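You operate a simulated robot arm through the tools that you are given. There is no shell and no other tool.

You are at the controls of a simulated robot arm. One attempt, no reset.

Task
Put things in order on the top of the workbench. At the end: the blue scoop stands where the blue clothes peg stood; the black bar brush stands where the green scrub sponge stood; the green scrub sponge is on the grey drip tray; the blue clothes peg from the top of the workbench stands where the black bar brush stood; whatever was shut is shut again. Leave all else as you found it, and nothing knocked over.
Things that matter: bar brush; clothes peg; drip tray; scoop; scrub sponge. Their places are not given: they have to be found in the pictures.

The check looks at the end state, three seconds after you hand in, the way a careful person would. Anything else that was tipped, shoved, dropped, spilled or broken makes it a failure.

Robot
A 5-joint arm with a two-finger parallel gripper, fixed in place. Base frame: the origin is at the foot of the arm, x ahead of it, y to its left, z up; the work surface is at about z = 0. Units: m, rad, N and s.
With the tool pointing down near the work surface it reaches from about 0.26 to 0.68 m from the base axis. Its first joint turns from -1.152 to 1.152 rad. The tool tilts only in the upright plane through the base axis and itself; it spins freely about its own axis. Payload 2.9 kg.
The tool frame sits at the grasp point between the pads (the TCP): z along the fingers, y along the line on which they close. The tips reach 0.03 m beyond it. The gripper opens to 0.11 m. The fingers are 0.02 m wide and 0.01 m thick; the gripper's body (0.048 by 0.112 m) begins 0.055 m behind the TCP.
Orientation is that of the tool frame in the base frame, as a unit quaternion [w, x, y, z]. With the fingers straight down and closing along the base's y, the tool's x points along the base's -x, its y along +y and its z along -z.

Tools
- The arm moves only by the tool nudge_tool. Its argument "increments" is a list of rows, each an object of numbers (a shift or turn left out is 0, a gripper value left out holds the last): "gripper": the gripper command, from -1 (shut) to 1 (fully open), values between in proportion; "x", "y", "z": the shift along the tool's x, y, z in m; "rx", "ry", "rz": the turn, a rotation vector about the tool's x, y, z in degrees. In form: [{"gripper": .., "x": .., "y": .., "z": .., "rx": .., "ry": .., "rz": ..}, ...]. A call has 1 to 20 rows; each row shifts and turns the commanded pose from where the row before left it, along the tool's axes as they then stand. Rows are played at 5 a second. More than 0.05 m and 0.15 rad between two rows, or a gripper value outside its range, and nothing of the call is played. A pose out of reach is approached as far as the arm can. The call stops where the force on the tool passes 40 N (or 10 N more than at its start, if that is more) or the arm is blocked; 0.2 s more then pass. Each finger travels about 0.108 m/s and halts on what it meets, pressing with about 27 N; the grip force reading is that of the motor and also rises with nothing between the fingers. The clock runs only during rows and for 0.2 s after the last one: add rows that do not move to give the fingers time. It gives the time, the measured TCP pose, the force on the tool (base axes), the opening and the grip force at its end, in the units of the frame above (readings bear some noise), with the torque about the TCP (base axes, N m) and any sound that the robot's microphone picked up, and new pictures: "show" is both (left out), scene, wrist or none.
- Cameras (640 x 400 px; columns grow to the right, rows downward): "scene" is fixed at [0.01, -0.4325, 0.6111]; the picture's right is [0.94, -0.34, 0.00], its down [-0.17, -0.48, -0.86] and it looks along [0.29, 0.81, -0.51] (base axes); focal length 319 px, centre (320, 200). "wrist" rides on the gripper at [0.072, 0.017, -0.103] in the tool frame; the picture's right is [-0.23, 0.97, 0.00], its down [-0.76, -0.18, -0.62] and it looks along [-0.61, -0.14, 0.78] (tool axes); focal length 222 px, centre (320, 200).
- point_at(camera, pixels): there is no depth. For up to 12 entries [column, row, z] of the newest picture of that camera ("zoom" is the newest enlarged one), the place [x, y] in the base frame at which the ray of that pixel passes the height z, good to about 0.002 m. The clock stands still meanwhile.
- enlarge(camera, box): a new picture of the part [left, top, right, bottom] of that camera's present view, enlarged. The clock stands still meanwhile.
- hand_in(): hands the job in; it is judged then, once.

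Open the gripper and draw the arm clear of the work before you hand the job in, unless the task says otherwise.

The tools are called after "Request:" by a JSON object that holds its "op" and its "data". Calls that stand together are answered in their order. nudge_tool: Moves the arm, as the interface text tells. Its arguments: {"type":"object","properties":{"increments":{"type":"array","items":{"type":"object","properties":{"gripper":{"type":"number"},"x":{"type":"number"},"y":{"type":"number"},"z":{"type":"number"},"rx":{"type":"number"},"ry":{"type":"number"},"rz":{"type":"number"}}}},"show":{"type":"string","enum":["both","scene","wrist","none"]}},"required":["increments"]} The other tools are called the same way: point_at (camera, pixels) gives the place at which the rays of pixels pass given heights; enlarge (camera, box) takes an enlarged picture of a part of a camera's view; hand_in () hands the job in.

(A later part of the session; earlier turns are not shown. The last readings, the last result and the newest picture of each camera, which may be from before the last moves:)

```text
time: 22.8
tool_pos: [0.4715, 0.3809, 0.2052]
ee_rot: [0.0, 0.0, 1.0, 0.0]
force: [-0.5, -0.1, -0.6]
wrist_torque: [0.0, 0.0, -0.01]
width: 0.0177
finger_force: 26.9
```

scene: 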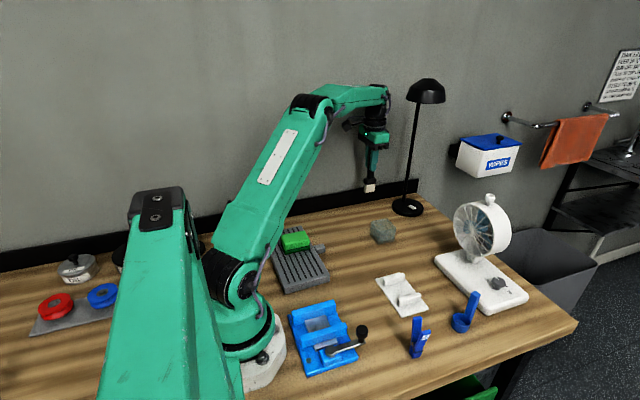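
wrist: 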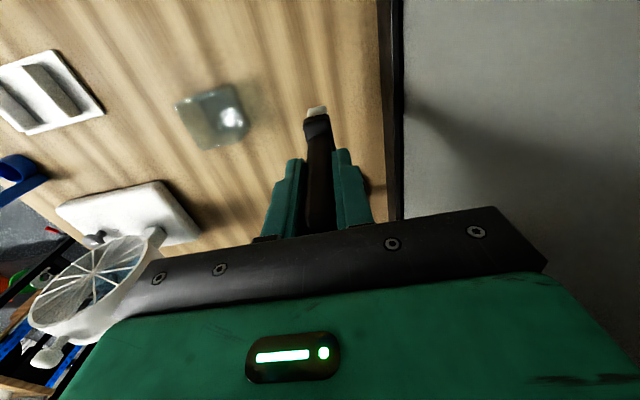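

The brush hangs over the sponge's old spot. I lower it to about z 0.112, a few mm above touch-down.

Request:
{"op": "nudge_tool", "data": {"increments": [{"z": 0.03}, {"z": 0.03}, {"z": 0.02}, {"z": 0.012}, {}, {}], "show": "both"}}

```text
time: 24.2
tool_pos: [0.4721, 0.3797, 0.1133]
ee_rot: [0.0, 0.0, 1.0, -0.001]
force: [0.6, -0.3, -1.5]
wrist_torque: [0.0, -0.01, 0.02]
width: 0.0177
finger_force: 26.8
```

scene: 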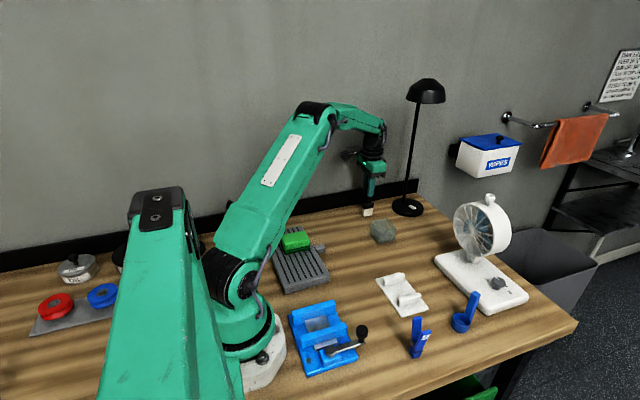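
wrist: 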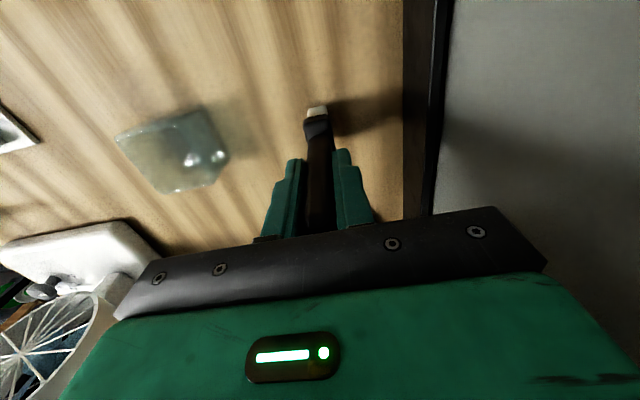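

Not yet touching (force about 0). I go down in 0.7 mm steps and watch the force.

Request:
{"op": "nudge_tool", "data": {"increments": [{"z": 0.001}, {"z": 0.001}, {"z": 0.0007}, {"z": 0.0007}, {}], "show": "none"}}

```text
time: 25.4
tool_pos: [0.4726, 0.3801, 0.1118]
ee_rot: [0.0, 0.0, 1.0, -0.001]
force: [-1.8, 0.1, 9.4]
wrist_torque: [-0.03, 0.22, -0.02]
width: 0.0174
finger_force: 27.1
```

Contact with the table (9 N). I open the gripper gently to 0.06 m, keeping the arm still.

Request:
{"op": "nudge_tool", "data": {"increments": [{"gripper": -0.6}, {"gripper": -0.3}, {"gripper": 0.09}, {}, {}], "show": "both"}}

```text
time: 26.6
tool_pos: [0.472, 0.3807, 0.1097]
ee_rot: [-0.002, 0.001, 1.0, 0.0]
force: [0.0, 0.0, 0.1]
wrist_torque: [-0.01, 0.03, 0.0]
width: 0.06
finger_force: 0.0
```

scene: 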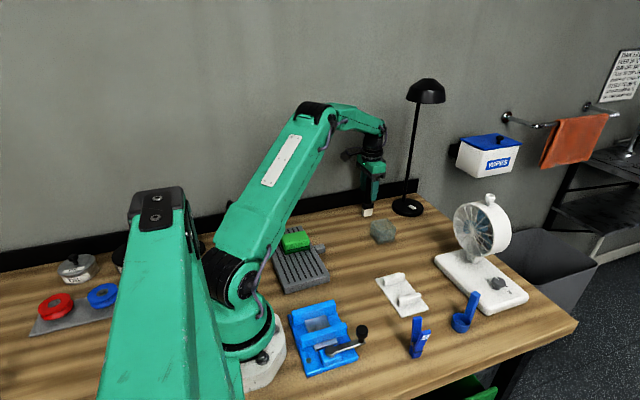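
wrist: 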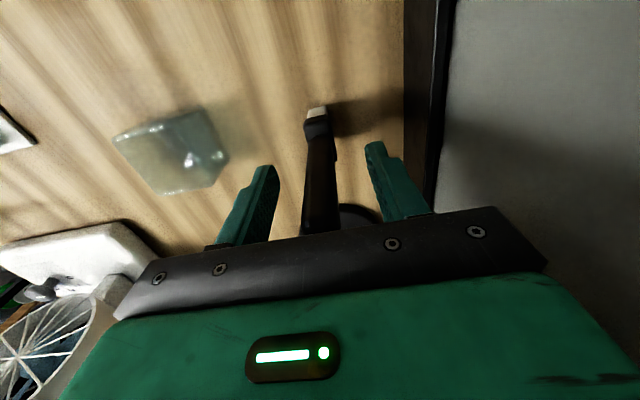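

The brush stands by itself between the open fingers. I rise straight up and look.

Request:
{"op": "nudge_tool", "data": {"increments": [{"z": -0.02}, {"z": -0.035}, {"z": -0.04}, {"z": -0.04}, {"x": 0.02, "y": -0.04}, {"x": 0.02, "y": -0.04}, {"x": 0.02, "y": -0.04}, {"x": 0.02, "y": -0.04}, {}], "show": "both"}}

```text
time: 28.6
tool_pos: [0.3903, 0.2234, 0.2443]
ee_rot: [0.0, -0.001, 1.0, 0.0]
force: [0.2, 0.4, -0.3]
wrist_torque: [-0.01, -0.03, -0.01]
width: 0.0598
finger_force: 0.1
```

scene: 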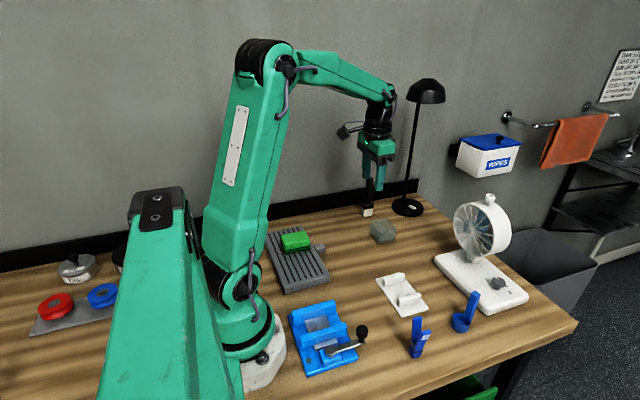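
wrist: 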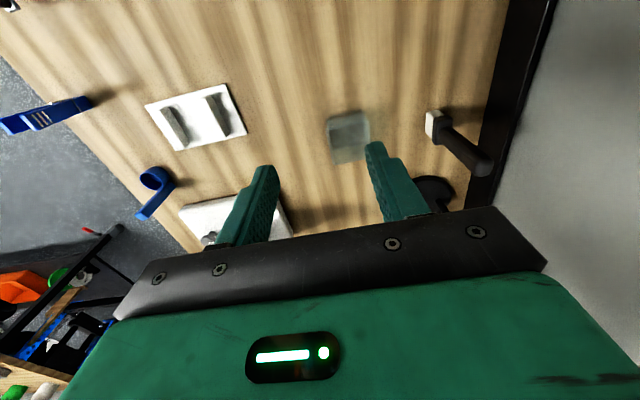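

The brush stands upright at the sponge's old place. Now I swing over toward the peg to view it from near (0.27, -0.10).

Request:
{"op": "nudge_tool", "data": {"increments": [{"gripper": 1, "x": 0.015, "y": -0.0404}, {"x": 0.015, "y": -0.0404}, {"x": 0.015, "y": -0.0404}, {"x": 0.015, "y": -0.0404}, {"x": 0.015, "y": -0.0404}, {"x": 0.015, "y": -0.0404}, {"x": 0.015, "y": -0.0404}, {"x": 0.015, "y": -0.0404}, {}, {}], "show": "both"}}

```text
time: 30.8
tool_pos: [0.2737, -0.1039, 0.247]
ee_rot: [0.0, 0.0, 1.0, 0.0]
force: [-0.5, 0.6, -0.3]
wrist_torque: [0.01, -0.02, 0.0]
width: 0.1099
finger_force: 0.0
```

scene: 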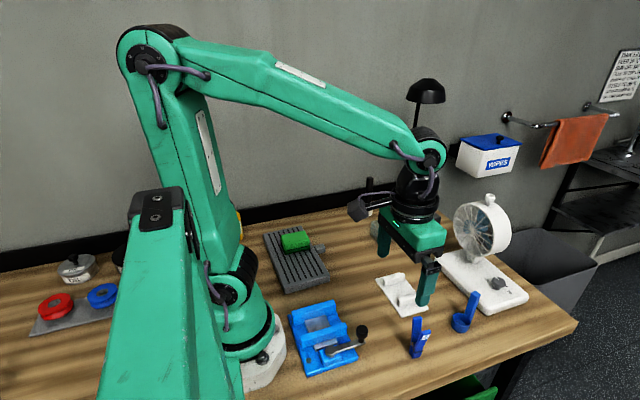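
wrist: 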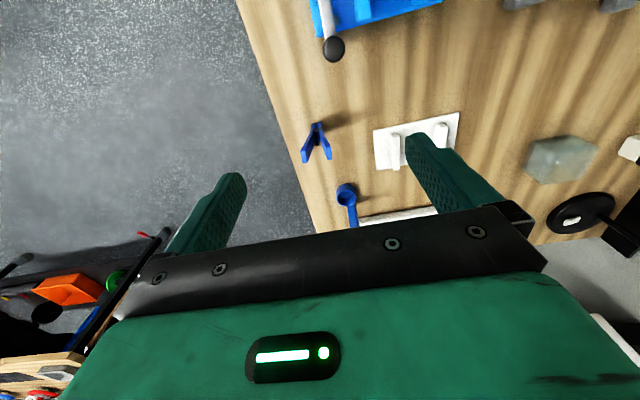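

The peg is at about (316,143) in the wrist view. I enlarge both views of the peg and scoop.

Request:
{"op": "enlarge", "data": {"camera": "wrist", "box": [280, 100, 370, 190]}}

Request:
{"op": "enlarge", "data": {"camera": "scene", "box": [385, 305, 450, 370]}}

Request:
{"op": "enlarge", "data": {"camera": "wrist", "box": [310, 160, 400, 235]}}

```text
4.44 times, centred on (325, 145) of wrist
```

zoom: 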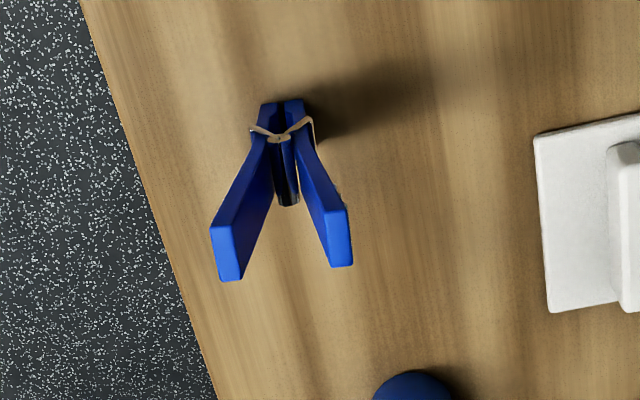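

```text
6.15 times, centred on (418, 338) of scene
```

zoom: 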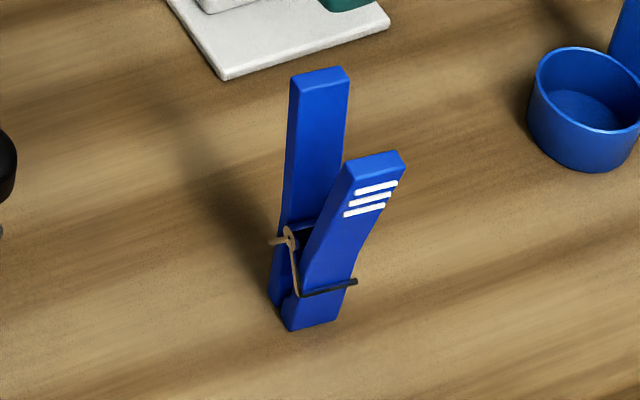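

```text
5.33 times, centred on (355, 198) of wrist
```

zoom: 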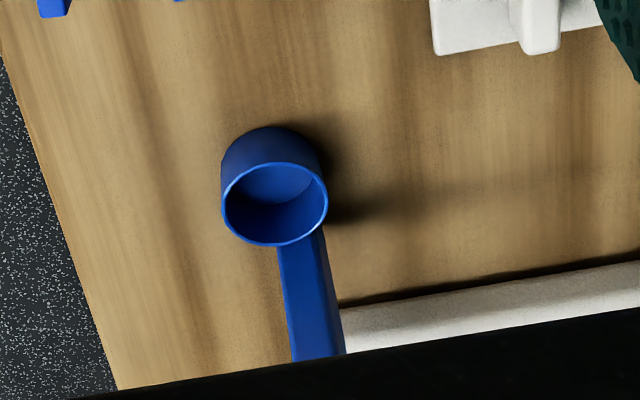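

The peg's two legs flare along y, its flat sides face ±x, with the spring low down. I triangulate the leg tops and base edges.

Request:
{"op": "point_at", "data": {"camera": "wrist", "pixels": [[304.3, 156.7, 0.08], [304.3, 156.7, 0.09], [304.3, 156.7, 0.1], [329.5, 153.6, 0.08], [329.5, 153.6, 0.09], [329.5, 153.6, 0.1], [311.5, 123.2, 0.0], [321.3, 122.5, 0.0], [318, 143, 0.03]]}}

Request:
{"op": "point_at", "data": {"camera": "scene", "pixels": [[426.6, 331.5, 0.08], [426.6, 331.5, 0.09], [426.6, 331.5, 0.1], [418, 317.7, 0.08], [418, 317.7, 0.09], [418, 317.7, 0.1], [413.5, 359, 0.0], [421, 357.5, 0.0], [410, 354.5, 0.0]]}}

```text
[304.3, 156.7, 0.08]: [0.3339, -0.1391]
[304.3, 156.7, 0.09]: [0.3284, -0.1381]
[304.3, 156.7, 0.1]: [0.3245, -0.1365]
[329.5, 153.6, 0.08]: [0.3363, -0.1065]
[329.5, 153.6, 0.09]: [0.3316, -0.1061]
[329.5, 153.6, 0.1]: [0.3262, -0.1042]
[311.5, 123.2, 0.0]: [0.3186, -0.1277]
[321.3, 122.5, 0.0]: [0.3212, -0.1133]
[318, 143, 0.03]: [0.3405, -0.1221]
```

```text
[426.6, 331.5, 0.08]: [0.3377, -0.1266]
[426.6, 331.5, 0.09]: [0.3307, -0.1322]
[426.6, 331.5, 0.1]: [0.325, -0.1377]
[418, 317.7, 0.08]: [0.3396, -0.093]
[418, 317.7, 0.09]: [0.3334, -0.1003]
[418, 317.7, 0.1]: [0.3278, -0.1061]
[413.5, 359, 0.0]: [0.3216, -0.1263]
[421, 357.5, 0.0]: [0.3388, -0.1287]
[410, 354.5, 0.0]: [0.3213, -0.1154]
```

The peg is about 0.097 m tall, centred at (0.328, -0.121), 0.018 m thick along x. I turn the tool about -86° so it closes along x on the peg's flat sides, staying high up.

Request:
{"op": "nudge_tool", "data": {"increments": [{"x": -0.018, "y": -0.006, "rz": -8, "gripper": 0.09}, {"x": -0.018, "y": -0.006, "rz": -8}, {"rz": -8}, {"rz": -8}, {"rz": -8}, {"rz": -8}, {"rz": -8}, {"rz": -8}, {"rz": -8}, {"rz": -8}, {"rz": -6}, {}, {}], "show": "both"}}

```text
time: 33.6
tool_pos: [0.3082, -0.112, 0.2467]
ee_rot: [0.0, -0.682, 0.731, 0.0]
force: [-0.3, 0.5, -0.7]
wrist_torque: [-0.03, 0.04, 0.0]
width: 0.0599
finger_force: 0.1
```

scene: 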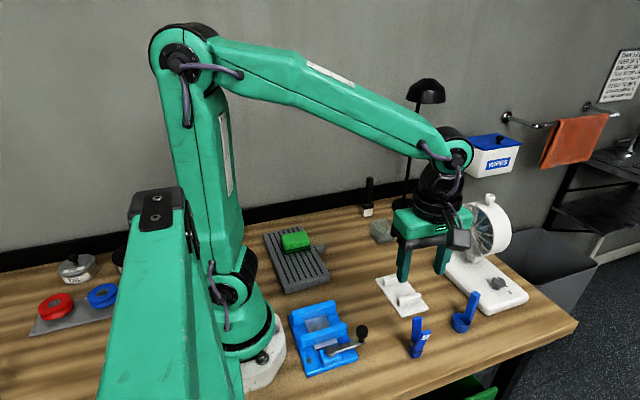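
wrist: 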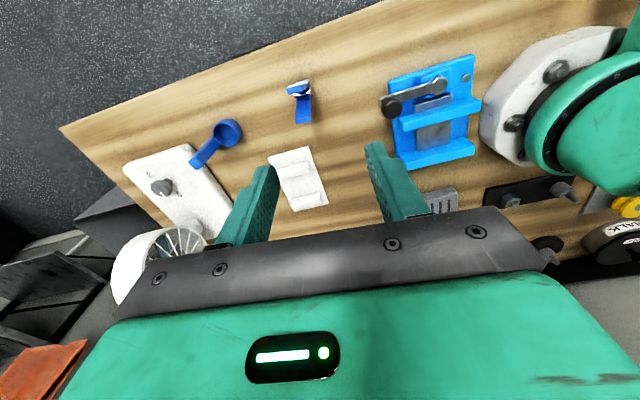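

The tool is turned; the peg is at (300,102) in the wrist view. I enlarge to see its top-down orientation and spring.

Request:
{"op": "enlarge", "data": {"camera": "wrist", "box": [270, 70, 335, 135]}}

Request:
{"op": "enlarge", "data": {"camera": "scene", "box": [395, 310, 440, 365]}}

```text
6.15 times, centred on (302, 102) of wrist
```

zoom: 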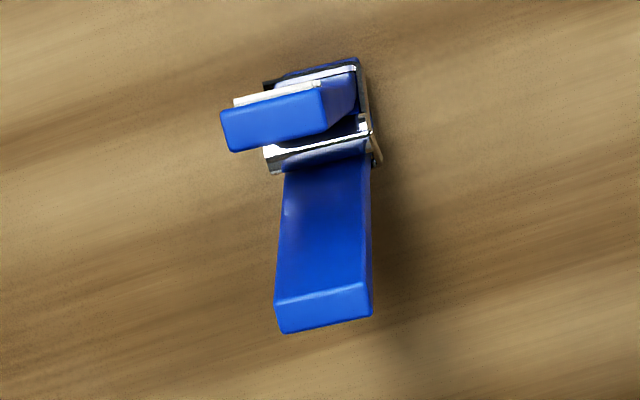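

```text
7.27 times, centred on (418, 338) of scene
```

zoom: 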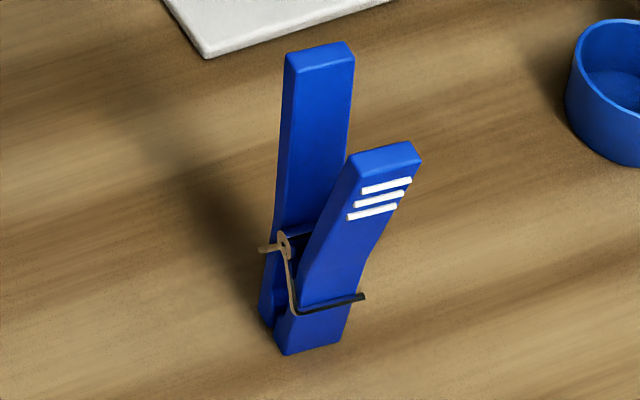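

I convert leg top edges and spring points to base coordinates to get the peg's yaw and the spring's height.

Request:
{"op": "point_at", "data": {"camera": "wrist", "pixels": [[294.7, 118.3, 0.097], [310.1, 115.5, 0.097], [296, 123.6, 0.097], [310.5, 120.7, 0.097], [285.7, 88.7, 0.097], [302.3, 84.4, 0.097], [287.5, 94, 0.097], [303, 89.5, 0.097], [311.5, 97, 0.035], [293.5, 98, 0.035]]}}

Request:
{"op": "point_at", "data": {"camera": "scene", "pixels": [[412.9, 344.2, 0.03], [412.9, 344.2, 0.035], [412.9, 344.2, 0.04], [424.2, 351.3, 0.015], [424.2, 351.3, 0.02], [409.8, 344.8, 0.03], [409.8, 344.8, 0.035]]}}

```text
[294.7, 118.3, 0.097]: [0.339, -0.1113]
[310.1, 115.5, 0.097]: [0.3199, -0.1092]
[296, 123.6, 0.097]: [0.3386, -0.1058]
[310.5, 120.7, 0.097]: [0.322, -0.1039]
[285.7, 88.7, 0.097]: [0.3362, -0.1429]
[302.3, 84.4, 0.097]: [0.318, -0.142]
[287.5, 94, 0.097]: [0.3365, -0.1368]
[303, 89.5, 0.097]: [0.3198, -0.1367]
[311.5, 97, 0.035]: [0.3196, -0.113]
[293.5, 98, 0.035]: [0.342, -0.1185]
```

```text
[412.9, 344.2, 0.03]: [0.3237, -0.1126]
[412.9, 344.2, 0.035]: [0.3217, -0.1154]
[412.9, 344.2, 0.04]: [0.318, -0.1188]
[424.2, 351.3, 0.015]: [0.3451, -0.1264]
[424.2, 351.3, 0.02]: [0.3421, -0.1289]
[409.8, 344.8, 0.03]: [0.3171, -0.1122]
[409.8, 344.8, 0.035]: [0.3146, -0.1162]
```

The peg is centred at about (0.3287, -0.122) with yaw about -4°, matching the tool; the spring coil is at z≈0.038, so I will grip above it. I move over the peg and lower to just above its top.

Request:
{"op": "nudge_tool", "data": {"increments": [{"x": 0.009, "y": -0.0212}, {"z": 0.035}, {"z": 0.035}, {"z": 0.035}, {}, {}], "show": "both"}}

```text
time: 35.0
tool_pos: [0.3262, -0.1221, 0.1401]
ee_rot: [0.0, -0.681, 0.732, 0.0]
force: [-0.8, 0.2, -0.2]
wrist_torque: [-0.02, -0.03, -0.03]
width: 0.0601
finger_force: 0.1
```

scene: 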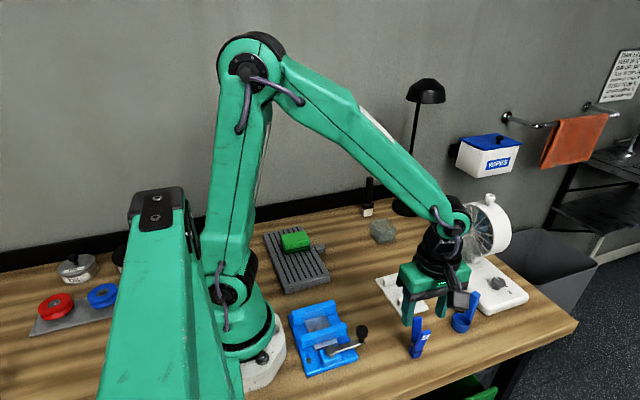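
wrist: 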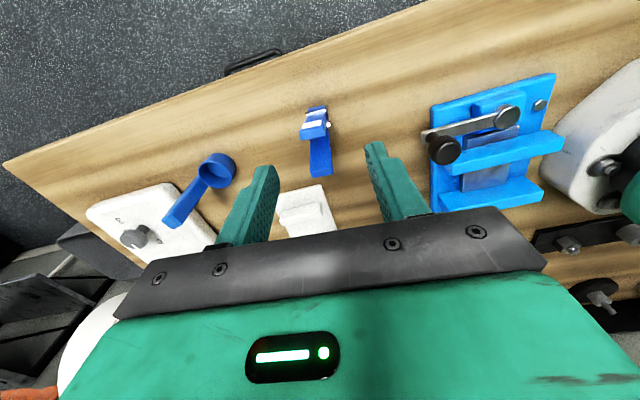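

The peg shows at (318,140), centred between the fingers. I enlarge to verify alignment before lowering around it.

Request:
{"op": "enlarge", "data": {"camera": "wrist", "box": [240, 90, 400, 240]}}

Request:
{"op": "point_at", "data": {"camera": "wrist", "pixels": [[310, 172, 0.097], [331, 169, 0.097], [302, 134, 0.097], [326, 131, 0.097], [320, 189, 0.14]]}}

```text
2.67 times, centred on (320, 165) of wrist
```

zoom: 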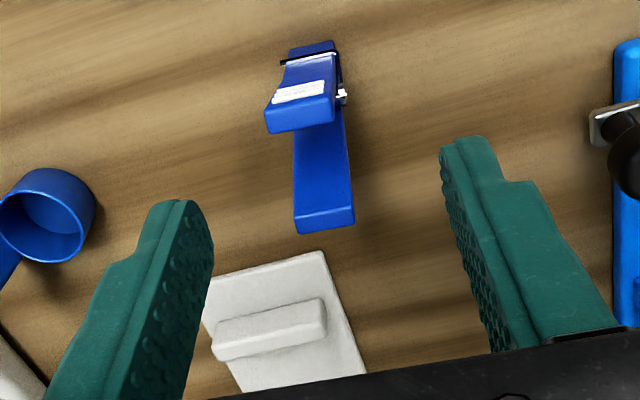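

```text
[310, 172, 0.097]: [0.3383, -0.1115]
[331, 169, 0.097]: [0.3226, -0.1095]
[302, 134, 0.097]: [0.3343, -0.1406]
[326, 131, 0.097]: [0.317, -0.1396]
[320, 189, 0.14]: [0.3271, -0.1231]
```

The peg is centred to about 1.5 mm. I lower to z≈0.075 and then close on its flat sides.

Request:
{"op": "nudge_tool", "data": {"increments": [{"y": -0.0015}, {"z": 0.03}, {"z": 0.02}, {"z": 0.015}, {}, {}], "show": "both"}}

```text
time: 36.4
tool_pos: [0.3295, -0.1229, 0.0759]
ee_rot: [0.0, -0.682, 0.731, 0.0]
force: [0.7, -0.9, 0.1]
wrist_torque: [0.01, -0.01, 0.01]
width: 0.0599
finger_force: 0.0
```

scene: 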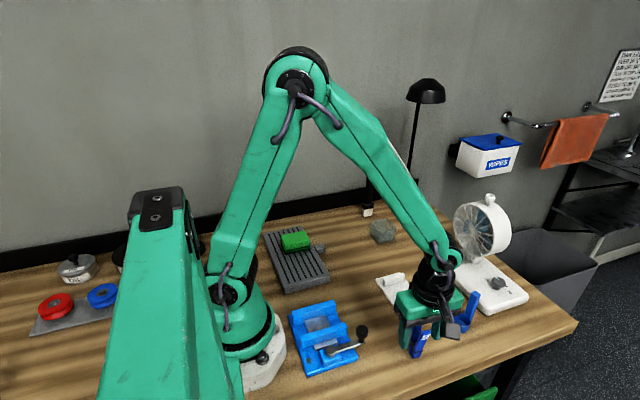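
wrist: 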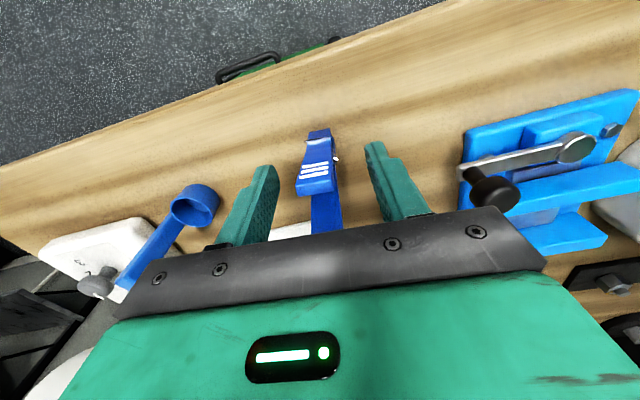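

The peg stands between the fingers at (315,180). I close the gripper.

Request:
{"op": "nudge_tool", "data": {"increments": [{"gripper": -0.4}, {"gripper": -0.6}, {"gripper": -1}, {}, {}], "show": "both"}}

```text
time: 37.6
tool_pos: [0.3289, -0.1234, 0.0759]
ee_rot: [0.0, -0.682, 0.731, 0.001]
force: [0.2, -0.2, 0.6]
wrist_torque: [-0.02, 0.0, -0.01]
width: 0.0167
finger_force: 26.8
```

scene: 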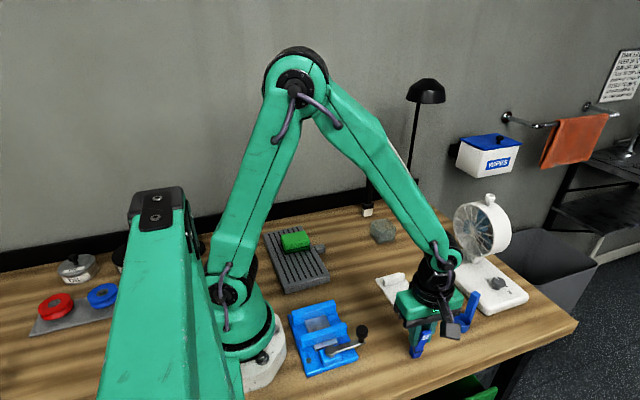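
wrist: 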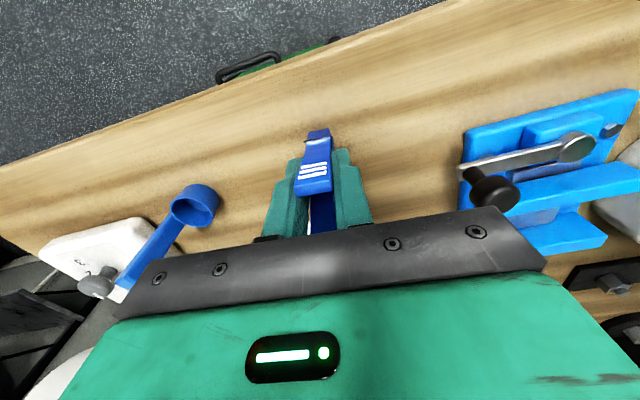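

Gripped at 0.0167 m. I lift the peg straight up.

Request:
{"op": "nudge_tool", "data": {"increments": [{"z": -0.01}, {"z": -0.03}, {"z": -0.035}, {"z": -0.035}, {"z": -0.03}, {"z": -0.03}, {}], "show": "both"}}

```text
time: 39.2
tool_pos: [0.3294, -0.1243, 0.247]
ee_rot: [0.0, -0.682, 0.731, 0.0]
force: [0.5, 0.1, -0.1]
wrist_torque: [0.03, 0.03, -0.02]
width: 0.0172
finger_force: 26.9
```

scene: 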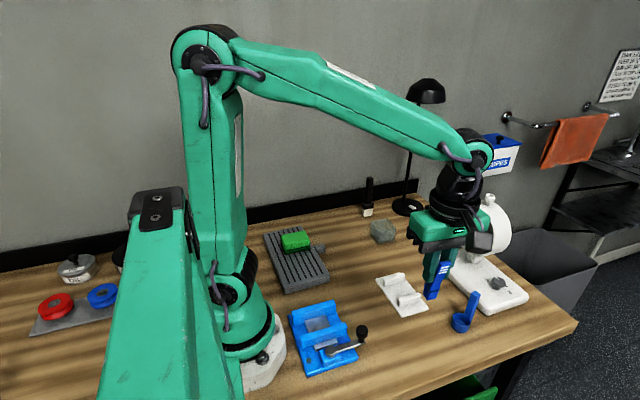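
wrist: 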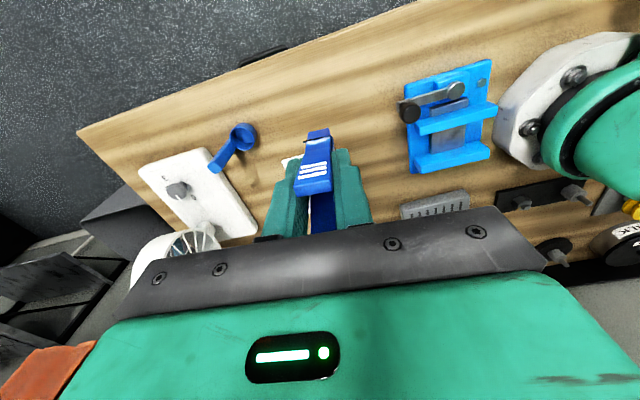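

The peg is held upright. I square the tool to the base axes (rz -4°) and carry it to above the glass box at (0.459, 0.248).

Request:
{"op": "nudge_tool", "data": {"increments": [{"rz": -4}, {"x": -0.0372, "y": -0.01296}, {"x": -0.0372, "y": -0.01296}, {"x": -0.0372, "y": -0.01296}, {"x": -0.0372, "y": -0.01296}, {"x": -0.0372, "y": -0.01296}, {"x": -0.0372, "y": -0.01296}, {"x": -0.0372, "y": -0.01296}, {"x": -0.0372, "y": -0.01296}, {"x": -0.0372, "y": -0.01296}, {"x": -0.037, "y": -0.01296}, {}, {}], "show": "both"}}

```text
time: 42.0
tool_pos: [0.4619, 0.2489, 0.2457]
ee_rot: [0.0, -0.707, 0.707, 0.0]
force: [-0.6, 0.4, -1.0]
wrist_torque: [-0.02, -0.01, 0.04]
width: 0.0167
finger_force: 26.6
```

scene: 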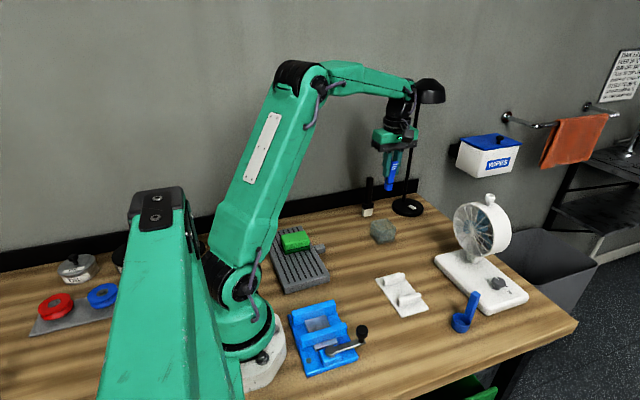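
wrist: 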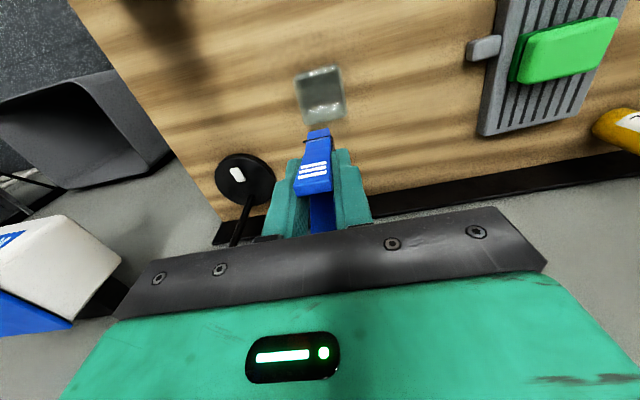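

The peg hangs above the glass box, seen at (320,95). I enlarge to measure the box rim again from this side and the peg's lower end.

Request:
{"op": "enlarge", "data": {"camera": "wrist", "box": [275, 55, 365, 150]}}

Request:
{"op": "enlarge", "data": {"camera": "scene", "box": [350, 140, 440, 250]}}

```text
4.21 times, centred on (320, 102) of wrist
```

zoom: 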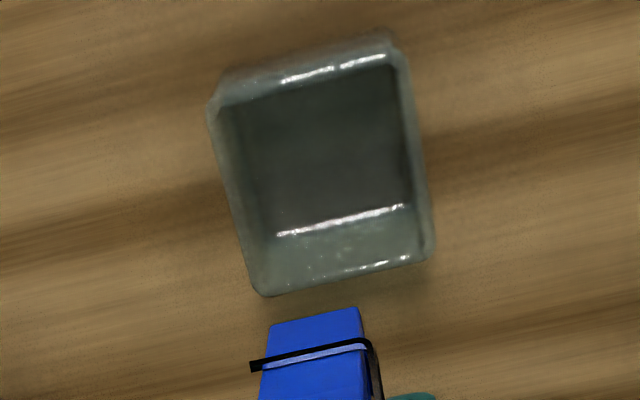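

```text
3.64 times, centred on (395, 195) of scene
```

zoom: 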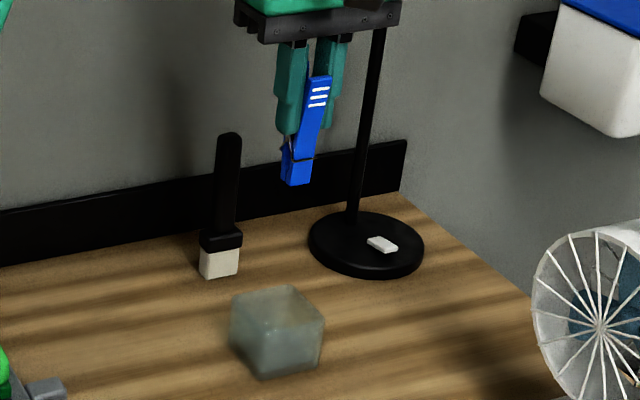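

I convert the rim corners at z 0.05 and the peg's lower edge at z 0.17 to check alignment.

Request:
{"op": "point_at", "data": {"camera": "wrist", "pixels": [[294.3, 79.4, 0.05], [340.9, 68.7, 0.05], [346.8, 115.1, 0.05], [304.6, 124.1, 0.05], [308.6, 131.7, 0.17], [329.5, 127.7, 0.17], [309.6, 110.3, 0.01], [339.8, 104, 0.01]]}}

```text
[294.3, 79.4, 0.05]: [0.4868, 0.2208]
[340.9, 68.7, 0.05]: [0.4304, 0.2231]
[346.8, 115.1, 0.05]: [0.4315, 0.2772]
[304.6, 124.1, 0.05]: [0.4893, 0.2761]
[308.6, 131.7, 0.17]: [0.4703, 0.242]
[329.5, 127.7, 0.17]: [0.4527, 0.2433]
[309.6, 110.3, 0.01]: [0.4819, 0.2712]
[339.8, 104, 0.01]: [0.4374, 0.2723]
```

The box is centred at (0.4595, 0.2493) with inner half-width about 0.022; the peg base is at (0.4615, 0.2497). I shift 2 mm and lower to about z 0.096.

Request:
{"op": "nudge_tool", "data": {"increments": [{"y": 0.002}, {"z": 0.035}, {"z": 0.035}, {"z": 0.03}, {"z": 0.02}, {"z": 0.02}, {"z": 0.01}, {}, {}], "show": "both"}}

```text
time: 44.0
tool_pos: [0.4588, 0.2495, 0.096]
ee_rot: [-0.001, -0.707, 0.707, 0.0]
force: [0.6, 0.7, -0.5]
wrist_torque: [-0.03, 0.01, -0.01]
width: 0.0171
finger_force: 26.7
```

scene: 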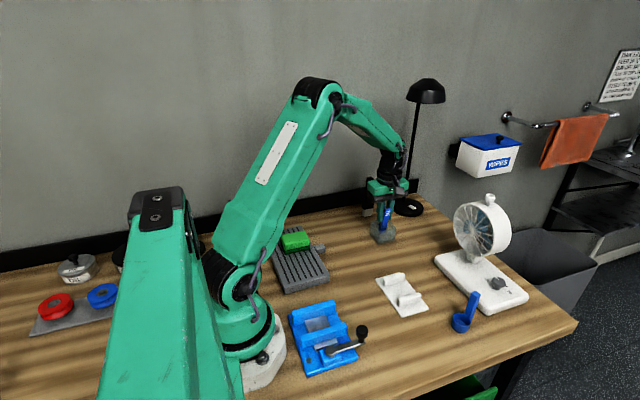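
wrist: 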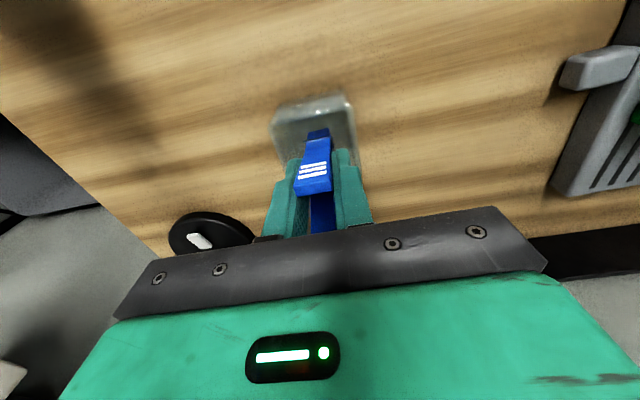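

The peg's foot is inside the box, no contact yet. I check it closely in enlarged views before the last centimetre.

Request:
{"op": "enlarge", "data": {"camera": "wrist", "box": [260, 80, 370, 190]}}

Request:
{"op": "enlarge", "data": {"camera": "scene", "box": [350, 180, 420, 250]}}

```text
3.64 times, centred on (315, 135) of wrist
```

zoom: 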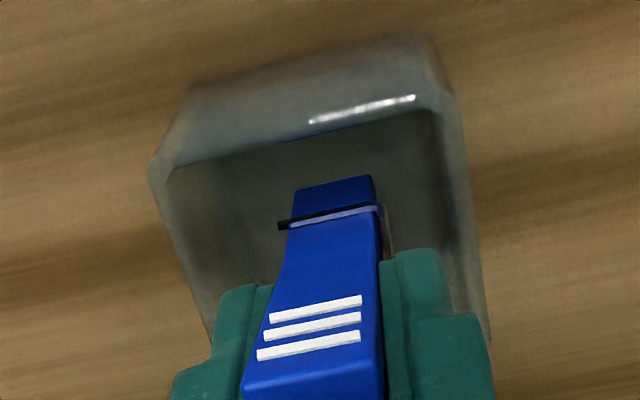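

```text
5.71 times, centred on (385, 215) of scene
```

zoom: 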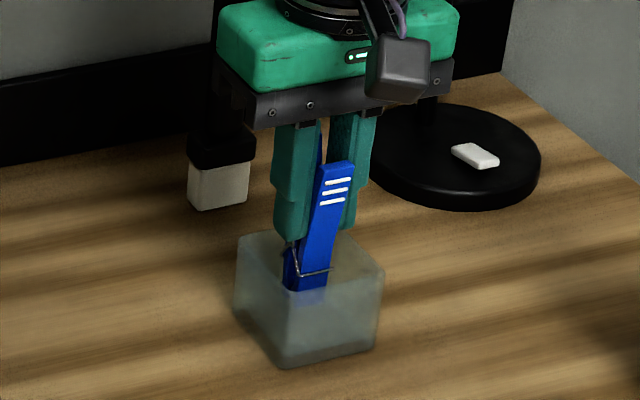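

The peg's foot is well within the glass. I lower 8 mm, then continue by single millimetres watching the force.

Request:
{"op": "nudge_tool", "data": {"increments": [{"z": 0.003}, {"z": 0.002}, {"z": 0.001}, {"z": 0.001}, {"z": 0.001}, {}], "show": "none"}}

```text
time: 45.4
tool_pos: [0.4582, 0.249, 0.0882]
ee_rot: [0.0, -0.707, 0.707, 0.001]
force: [-1.0, -0.4, -0.3]
wrist_torque: [0.03, -0.01, -0.02]
width: 0.0171
finger_force: 26.9
```

No contact yet at z 0.088. I continue in 0.7 mm steps.

Request:
{"op": "nudge_tool", "data": {"increments": [{"z": 0.0007}, {"z": 0.0007}, {}], "show": "none"}}

```text
time: 46.2
tool_pos: [0.4567, 0.2489, 0.0862]
ee_rot: [-0.001, -0.707, 0.708, 0.001]
force: [-0.3, -0.5, -0.6]
wrist_torque: [-0.05, 0.0, -0.03]
width: 0.0167
finger_force: 26.9
```

Request:
{"op": "nudge_tool", "data": {"increments": [{"z": 0.0007}, {"z": 0.0007}, {}], "show": "none"}}

```text
time: 47.0
tool_pos: [0.4572, 0.2486, 0.0864]
ee_rot: [-0.001, -0.707, 0.707, 0.001]
force: [-0.2, 0.6, -0.1]
wrist_torque: [-0.01, -0.01, 0.01]
width: 0.0169
finger_force: 26.4
```

Still no contact at z≈0.085. I take two more small steps.

Request:
{"op": "nudge_tool", "data": {"increments": [{"z": 0.0007}, {"z": 0.0007}, {}], "show": "none"}}

```text
time: 47.8
tool_pos: [0.4576, 0.2466, 0.0841]
ee_rot: [0.001, 0.707, -0.707, 0.0]
force: [0.7, -0.2, -0.1]
wrist_torque: [0.0, -0.02, 0.0]
width: 0.0168
finger_force: 27.3
```

Commanded z is about 0.0835, still no force. I look at an enlarged picture and go on in small steps.

Request:
{"op": "nudge_tool", "data": {"increments": [{"z": 0.0007}, {"z": 0.0007}, {}], "show": "both"}}

Request:
{"op": "enlarge", "data": {"camera": "scene", "box": [350, 180, 420, 250]}}

```text
time: 48.6
tool_pos: [0.4574, 0.2497, 0.0831]
ee_rot: [0.001, 0.707, -0.707, -0.001]
force: [0.0, 0.3, 0.4]
wrist_torque: [0.0, -0.02, 0.0]
width: 0.0171
finger_force: 27.2
```

scene: 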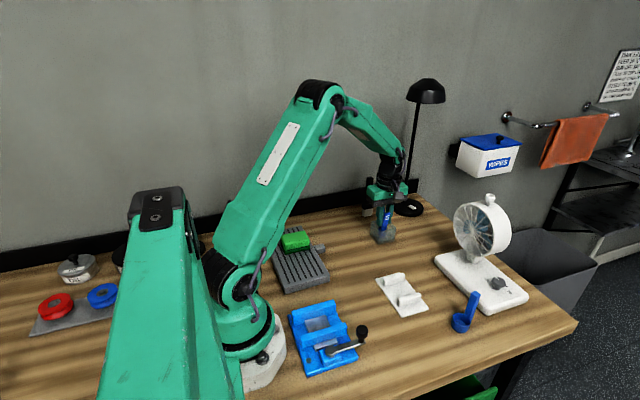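
wrist: 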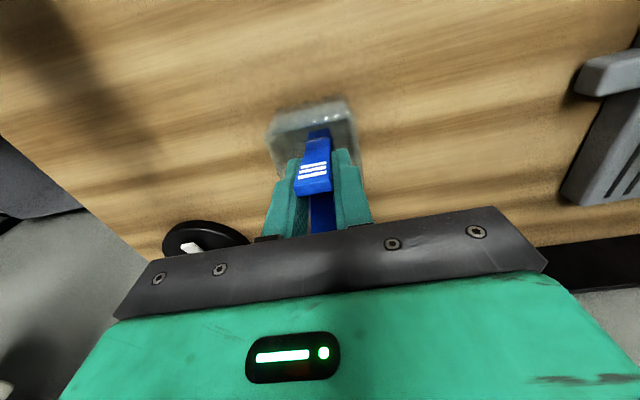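

```text
5.71 times, centred on (385, 215) of scene
```

zoom: 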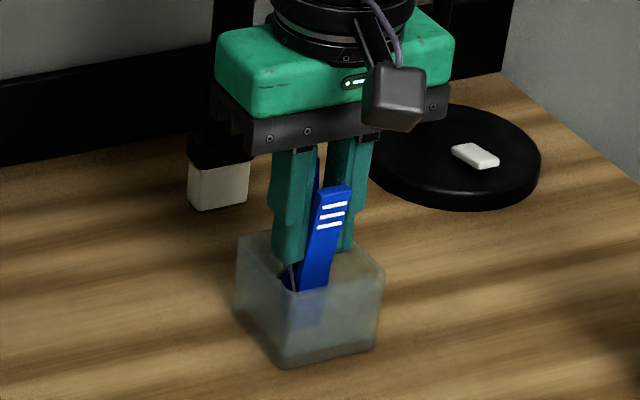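

The peg's foot is seen low in the box at about zoom (300,328). I step further down.

Request:
{"op": "nudge_tool", "data": {"increments": [{"z": 0.0007}, {"z": 0.0007}, {}], "show": "none"}}

Request:
{"op": "point_at", "data": {"camera": "scene", "pixels": [[381.5, 237.4, 0.0], [381.5, 237.4, 0.005], [381.5, 237.4, 0.01]]}}

```text
time: 49.4
tool_pos: [0.4594, 0.2483, 0.0801]
ee_rot: [0.001, 0.707, -0.707, 0.0]
force: [-0.8, 0.2, -0.6]
wrist_torque: [-0.01, 0.0, 0.04]
width: 0.017
finger_force: 26.9
```

```text
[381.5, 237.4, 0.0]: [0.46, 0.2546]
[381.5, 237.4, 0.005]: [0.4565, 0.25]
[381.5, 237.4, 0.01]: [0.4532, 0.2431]
```

No force yet (z≈0.0807, foot about 5 mm above the table level). Two more small steps.

Request:
{"op": "nudge_tool", "data": {"increments": [{"z": 0.0006}, {"z": 0.0006}, {}], "show": "none"}}

```text
time: 50.2
tool_pos: [0.4598, 0.2484, 0.08]
ee_rot: [0.0, -0.707, 0.707, 0.0]
force: [-0.6, -0.1, 1.8]
wrist_torque: [-0.01, 0.06, -0.03]
width: 0.0171
finger_force: 27.3
```

A slight upward force (1.8 N) appears; I take one more 0.5 mm step to confirm contact.

Request:
{"op": "nudge_tool", "data": {"increments": [{"z": 0.0005}, {}], "show": "none"}}

```text
time: 50.8
tool_pos: [0.4583, 0.249, 0.0805]
ee_rot: [0.0, 0.707, -0.707, 0.0]
force: [-1.6, -1.9, 8.6]
wrist_torque: [-0.07, 0.03, 0.02]
width: 0.0168
finger_force: 27.1
```

The peg rests on the glass floor (8.6 N). I open just 1.5–2 mm per side so the fingers stay clear of the glass walls.

Request:
{"op": "nudge_tool", "data": {"increments": [{"gripper": -0.67}, {"gripper": -0.64}, {}, {}], "show": "wrist"}}

Request:
{"op": "enlarge", "data": {"camera": "scene", "box": [350, 180, 420, 250]}}

```text
time: 51.8
tool_pos: [0.4576, 0.2485, 0.0785]
ee_rot: [0.001, 0.707, -0.707, -0.001]
force: [-0.6, 0.2, 0.2]
wrist_torque: [0.02, -0.02, 0.0]
width: 0.0195
finger_force: 0.0
```

wrist: 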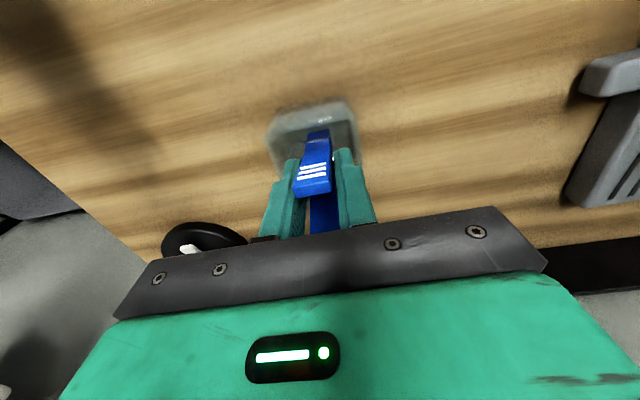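

```text
5.71 times, centred on (385, 215) of scene
```

zoom: 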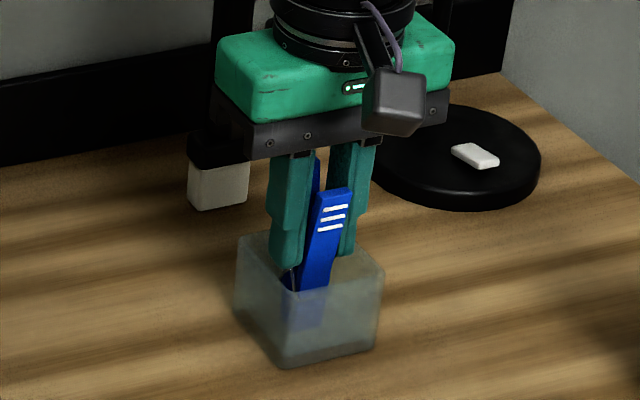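

The peg stands free between the fingers. I raise 4 mm so the tips clear the rim, then open wider and rise fully.

Request:
{"op": "nudge_tool", "data": {"increments": [{"z": -0.002}, {"z": -0.002}, {"z": -0.001}, {"gripper": -0.5}, {"gripper": -0.2}, {"gripper": 0.0}, {}], "show": "wrist"}}

```text
time: 53.4
tool_pos: [0.4578, 0.249, 0.0853]
ee_rot: [-0.001, -0.707, 0.707, 0.0]
force: [0.8, -0.4, -0.9]
wrist_torque: [-0.03, 0.03, 0.01]
width: 0.0551
finger_force: 0.0
```

wrist: 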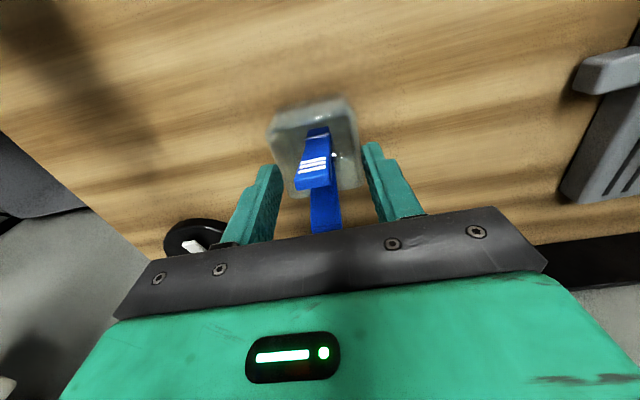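

The peg stands in the glass box with the fingers well open. I rise straight up and check.

Request:
{"op": "nudge_tool", "data": {"increments": [{"z": -0.02}, {"z": -0.035}, {"z": -0.04}, {"z": -0.04}, {"z": -0.03}, {}, {}], "show": "both"}}

Request:
{"op": "enlarge", "data": {"camera": "scene", "box": [345, 170, 425, 250]}}

```text
time: 55.0
tool_pos: [0.4555, 0.2498, 0.248]
ee_rot: [0.001, 0.707, -0.707, -0.001]
force: [-0.3, 0.4, -0.4]
wrist_torque: [0.0, 0.04, 0.0]
width: 0.0546
finger_force: 0.1
```

scene: 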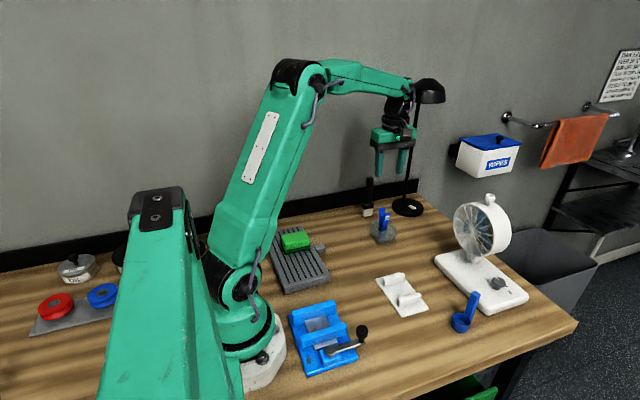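
wrist: 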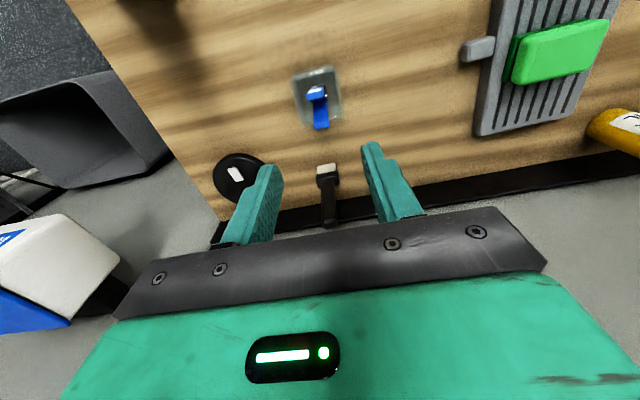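

```text
5.00 times, centred on (385, 210) of scene
```

zoom: 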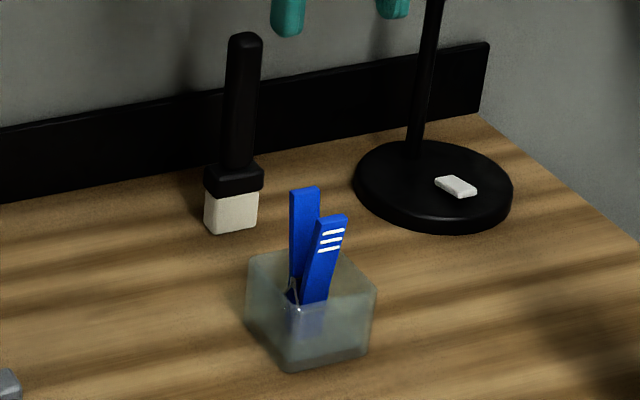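

The peg stands upright in the glass and the brush stands behind it. Next is the scoop; I check where the fan stands before travelling past it.

Request:
{"op": "point_at", "data": {"camera": "scene", "pixels": [[455, 222, 0.15], [470, 254, 0.08], [490, 196, 0.2], [434, 258, 0.02], [480, 312, 0.02], [475, 292, 0.09], [461, 319, 0.035], [462, 332, 0.0]]}}

```text
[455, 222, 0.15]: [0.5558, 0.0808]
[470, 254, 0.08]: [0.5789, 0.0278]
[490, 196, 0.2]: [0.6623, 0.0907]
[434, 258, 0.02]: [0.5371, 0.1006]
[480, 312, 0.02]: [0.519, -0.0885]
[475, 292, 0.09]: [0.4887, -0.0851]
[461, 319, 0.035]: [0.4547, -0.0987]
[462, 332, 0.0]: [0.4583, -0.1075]
```

I travel at x≈0.40, well clear of the fan (x>0.52), to a viewpoint near the scoop.

Request:
{"op": "nudge_tool", "data": {"increments": [{"x": 0.037, "y": 0.006}, {"x": 0.037, "y": 0.006}, {"x": 0.037, "y": 0.006}, {"x": 0.037, "y": 0.006}, {"x": 0.037, "y": 0.006}, {"x": 0.037, "y": 0.006}, {"x": 0.037, "y": 0.006}, {"x": 0.037, "y": 0.006}, {"x": 0.037, "y": 0.006}, {"x": 0.037, "y": 0.006}, {}, {}], "show": "both"}}

Request:
{"op": "enlarge", "data": {"camera": "scene", "box": [435, 280, 505, 345]}}

Request:
{"op": "enlarge", "data": {"camera": "wrist", "box": [215, 60, 315, 160]}}

```text
time: 57.6
tool_pos: [0.3966, -0.1204, 0.2506]
ee_rot: [-0.001, -0.707, 0.707, 0.0]
force: [-0.6, -1.0, -0.1]
wrist_torque: [-0.02, -0.01, 0.02]
width: 0.0549
finger_force: 0.0
```

scene: 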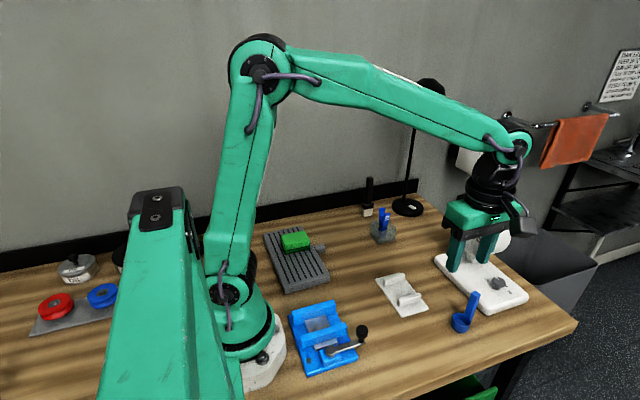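
wrist: 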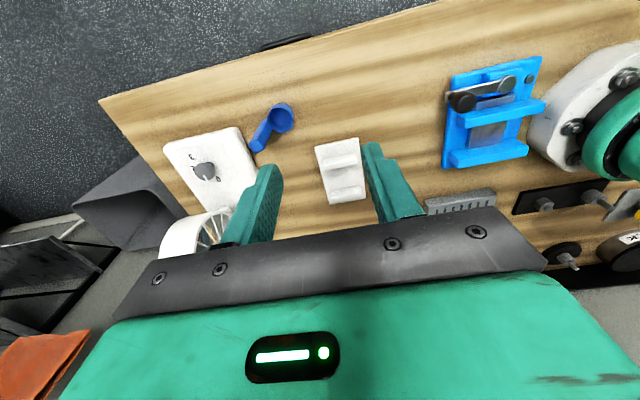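

```text
6.15 times, centred on (470, 312) of scene
```

zoom: 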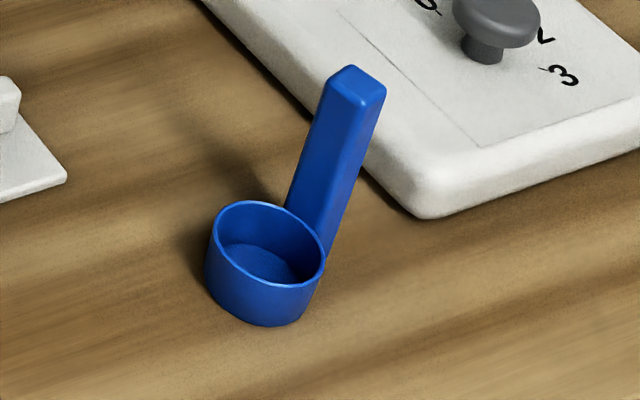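

```text
4.00 times, centred on (265, 110) of wrist
```

zoom: 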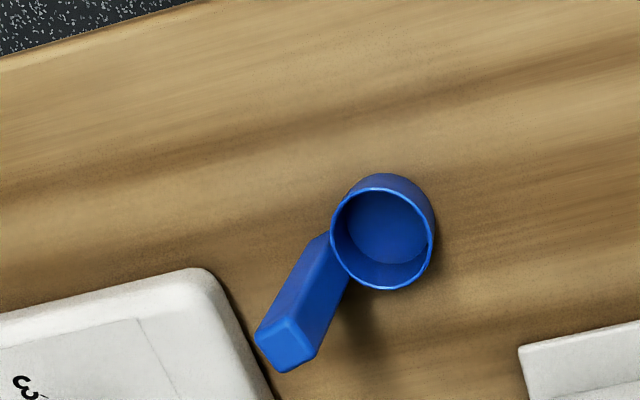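

The scoop's handle rises from the cup's far side. I triangulate handle top (scene 476.2,292.5; wrist 256.8,147) and the cup rim (scene 461.9,319.3; wrist 280.5,119.5).

Request:
{"op": "point_at", "data": {"camera": "scene", "pixels": [[476.2, 292.5, 0.08], [476.2, 292.5, 0.09], [476.2, 292.5, 0.1], [476.2, 292.5, 0.11], [461.9, 319.3, 0.025], [461.9, 319.3, 0.03], [461.9, 319.3, 0.035], [470.8, 320.9, 0.0], [470.8, 320.9, 0.02]]}}

Request:
{"op": "point_at", "data": {"camera": "wrist", "pixels": [[256.8, 147, 0.08], [256.8, 147, 0.09], [256.8, 147, 0.1], [256.8, 147, 0.11], [280.5, 119.5, 0.025], [280.5, 119.5, 0.03], [280.5, 119.5, 0.035], [266, 120.5, 0.03], [271.5, 128, 0.03], [267.8, 118, 0.03], [293.8, 117, 0.03]]}}

```text
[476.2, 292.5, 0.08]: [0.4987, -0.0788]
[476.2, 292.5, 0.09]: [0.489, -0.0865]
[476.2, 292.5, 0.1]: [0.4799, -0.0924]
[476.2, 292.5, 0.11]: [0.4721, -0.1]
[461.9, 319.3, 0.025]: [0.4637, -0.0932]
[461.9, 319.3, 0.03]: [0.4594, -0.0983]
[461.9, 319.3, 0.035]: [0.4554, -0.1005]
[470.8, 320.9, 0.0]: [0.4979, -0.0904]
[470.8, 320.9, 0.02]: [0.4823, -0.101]
```

```text
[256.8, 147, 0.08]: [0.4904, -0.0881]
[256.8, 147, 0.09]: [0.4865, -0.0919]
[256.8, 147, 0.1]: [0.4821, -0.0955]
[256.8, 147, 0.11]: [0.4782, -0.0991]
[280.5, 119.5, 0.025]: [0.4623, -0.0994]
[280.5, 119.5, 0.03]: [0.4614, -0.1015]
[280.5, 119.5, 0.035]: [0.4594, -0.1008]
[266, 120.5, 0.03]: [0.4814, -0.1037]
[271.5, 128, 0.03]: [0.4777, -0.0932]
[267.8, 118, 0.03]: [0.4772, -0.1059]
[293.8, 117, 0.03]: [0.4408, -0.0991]
```

The handle top is near (0.482, -0.094, 0.098) and the cup centre near (0.460, -0.100). I enlarge more to get the handle's cross-section orientation.

Request:
{"op": "enlarge", "data": {"camera": "wrist", "box": [240, 95, 300, 155]}}

Request:
{"op": "enlarge", "data": {"camera": "scene", "box": [450, 285, 490, 337]}}

```text
6.67 times, centred on (270, 125) of wrist
```

zoom: 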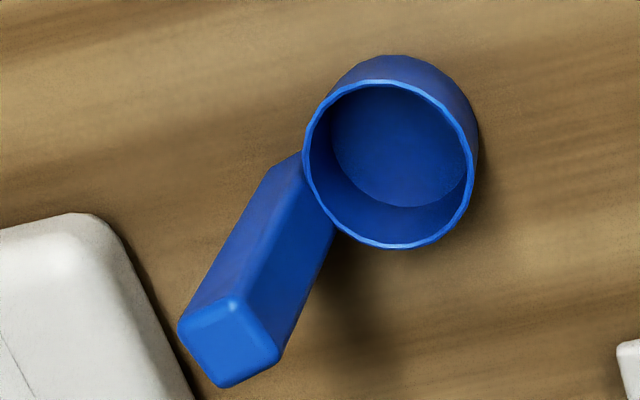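

```text
7.69 times, centred on (470, 311) of scene
```

zoom: 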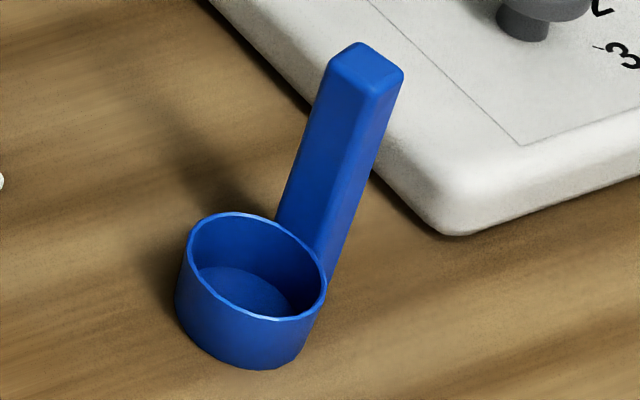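

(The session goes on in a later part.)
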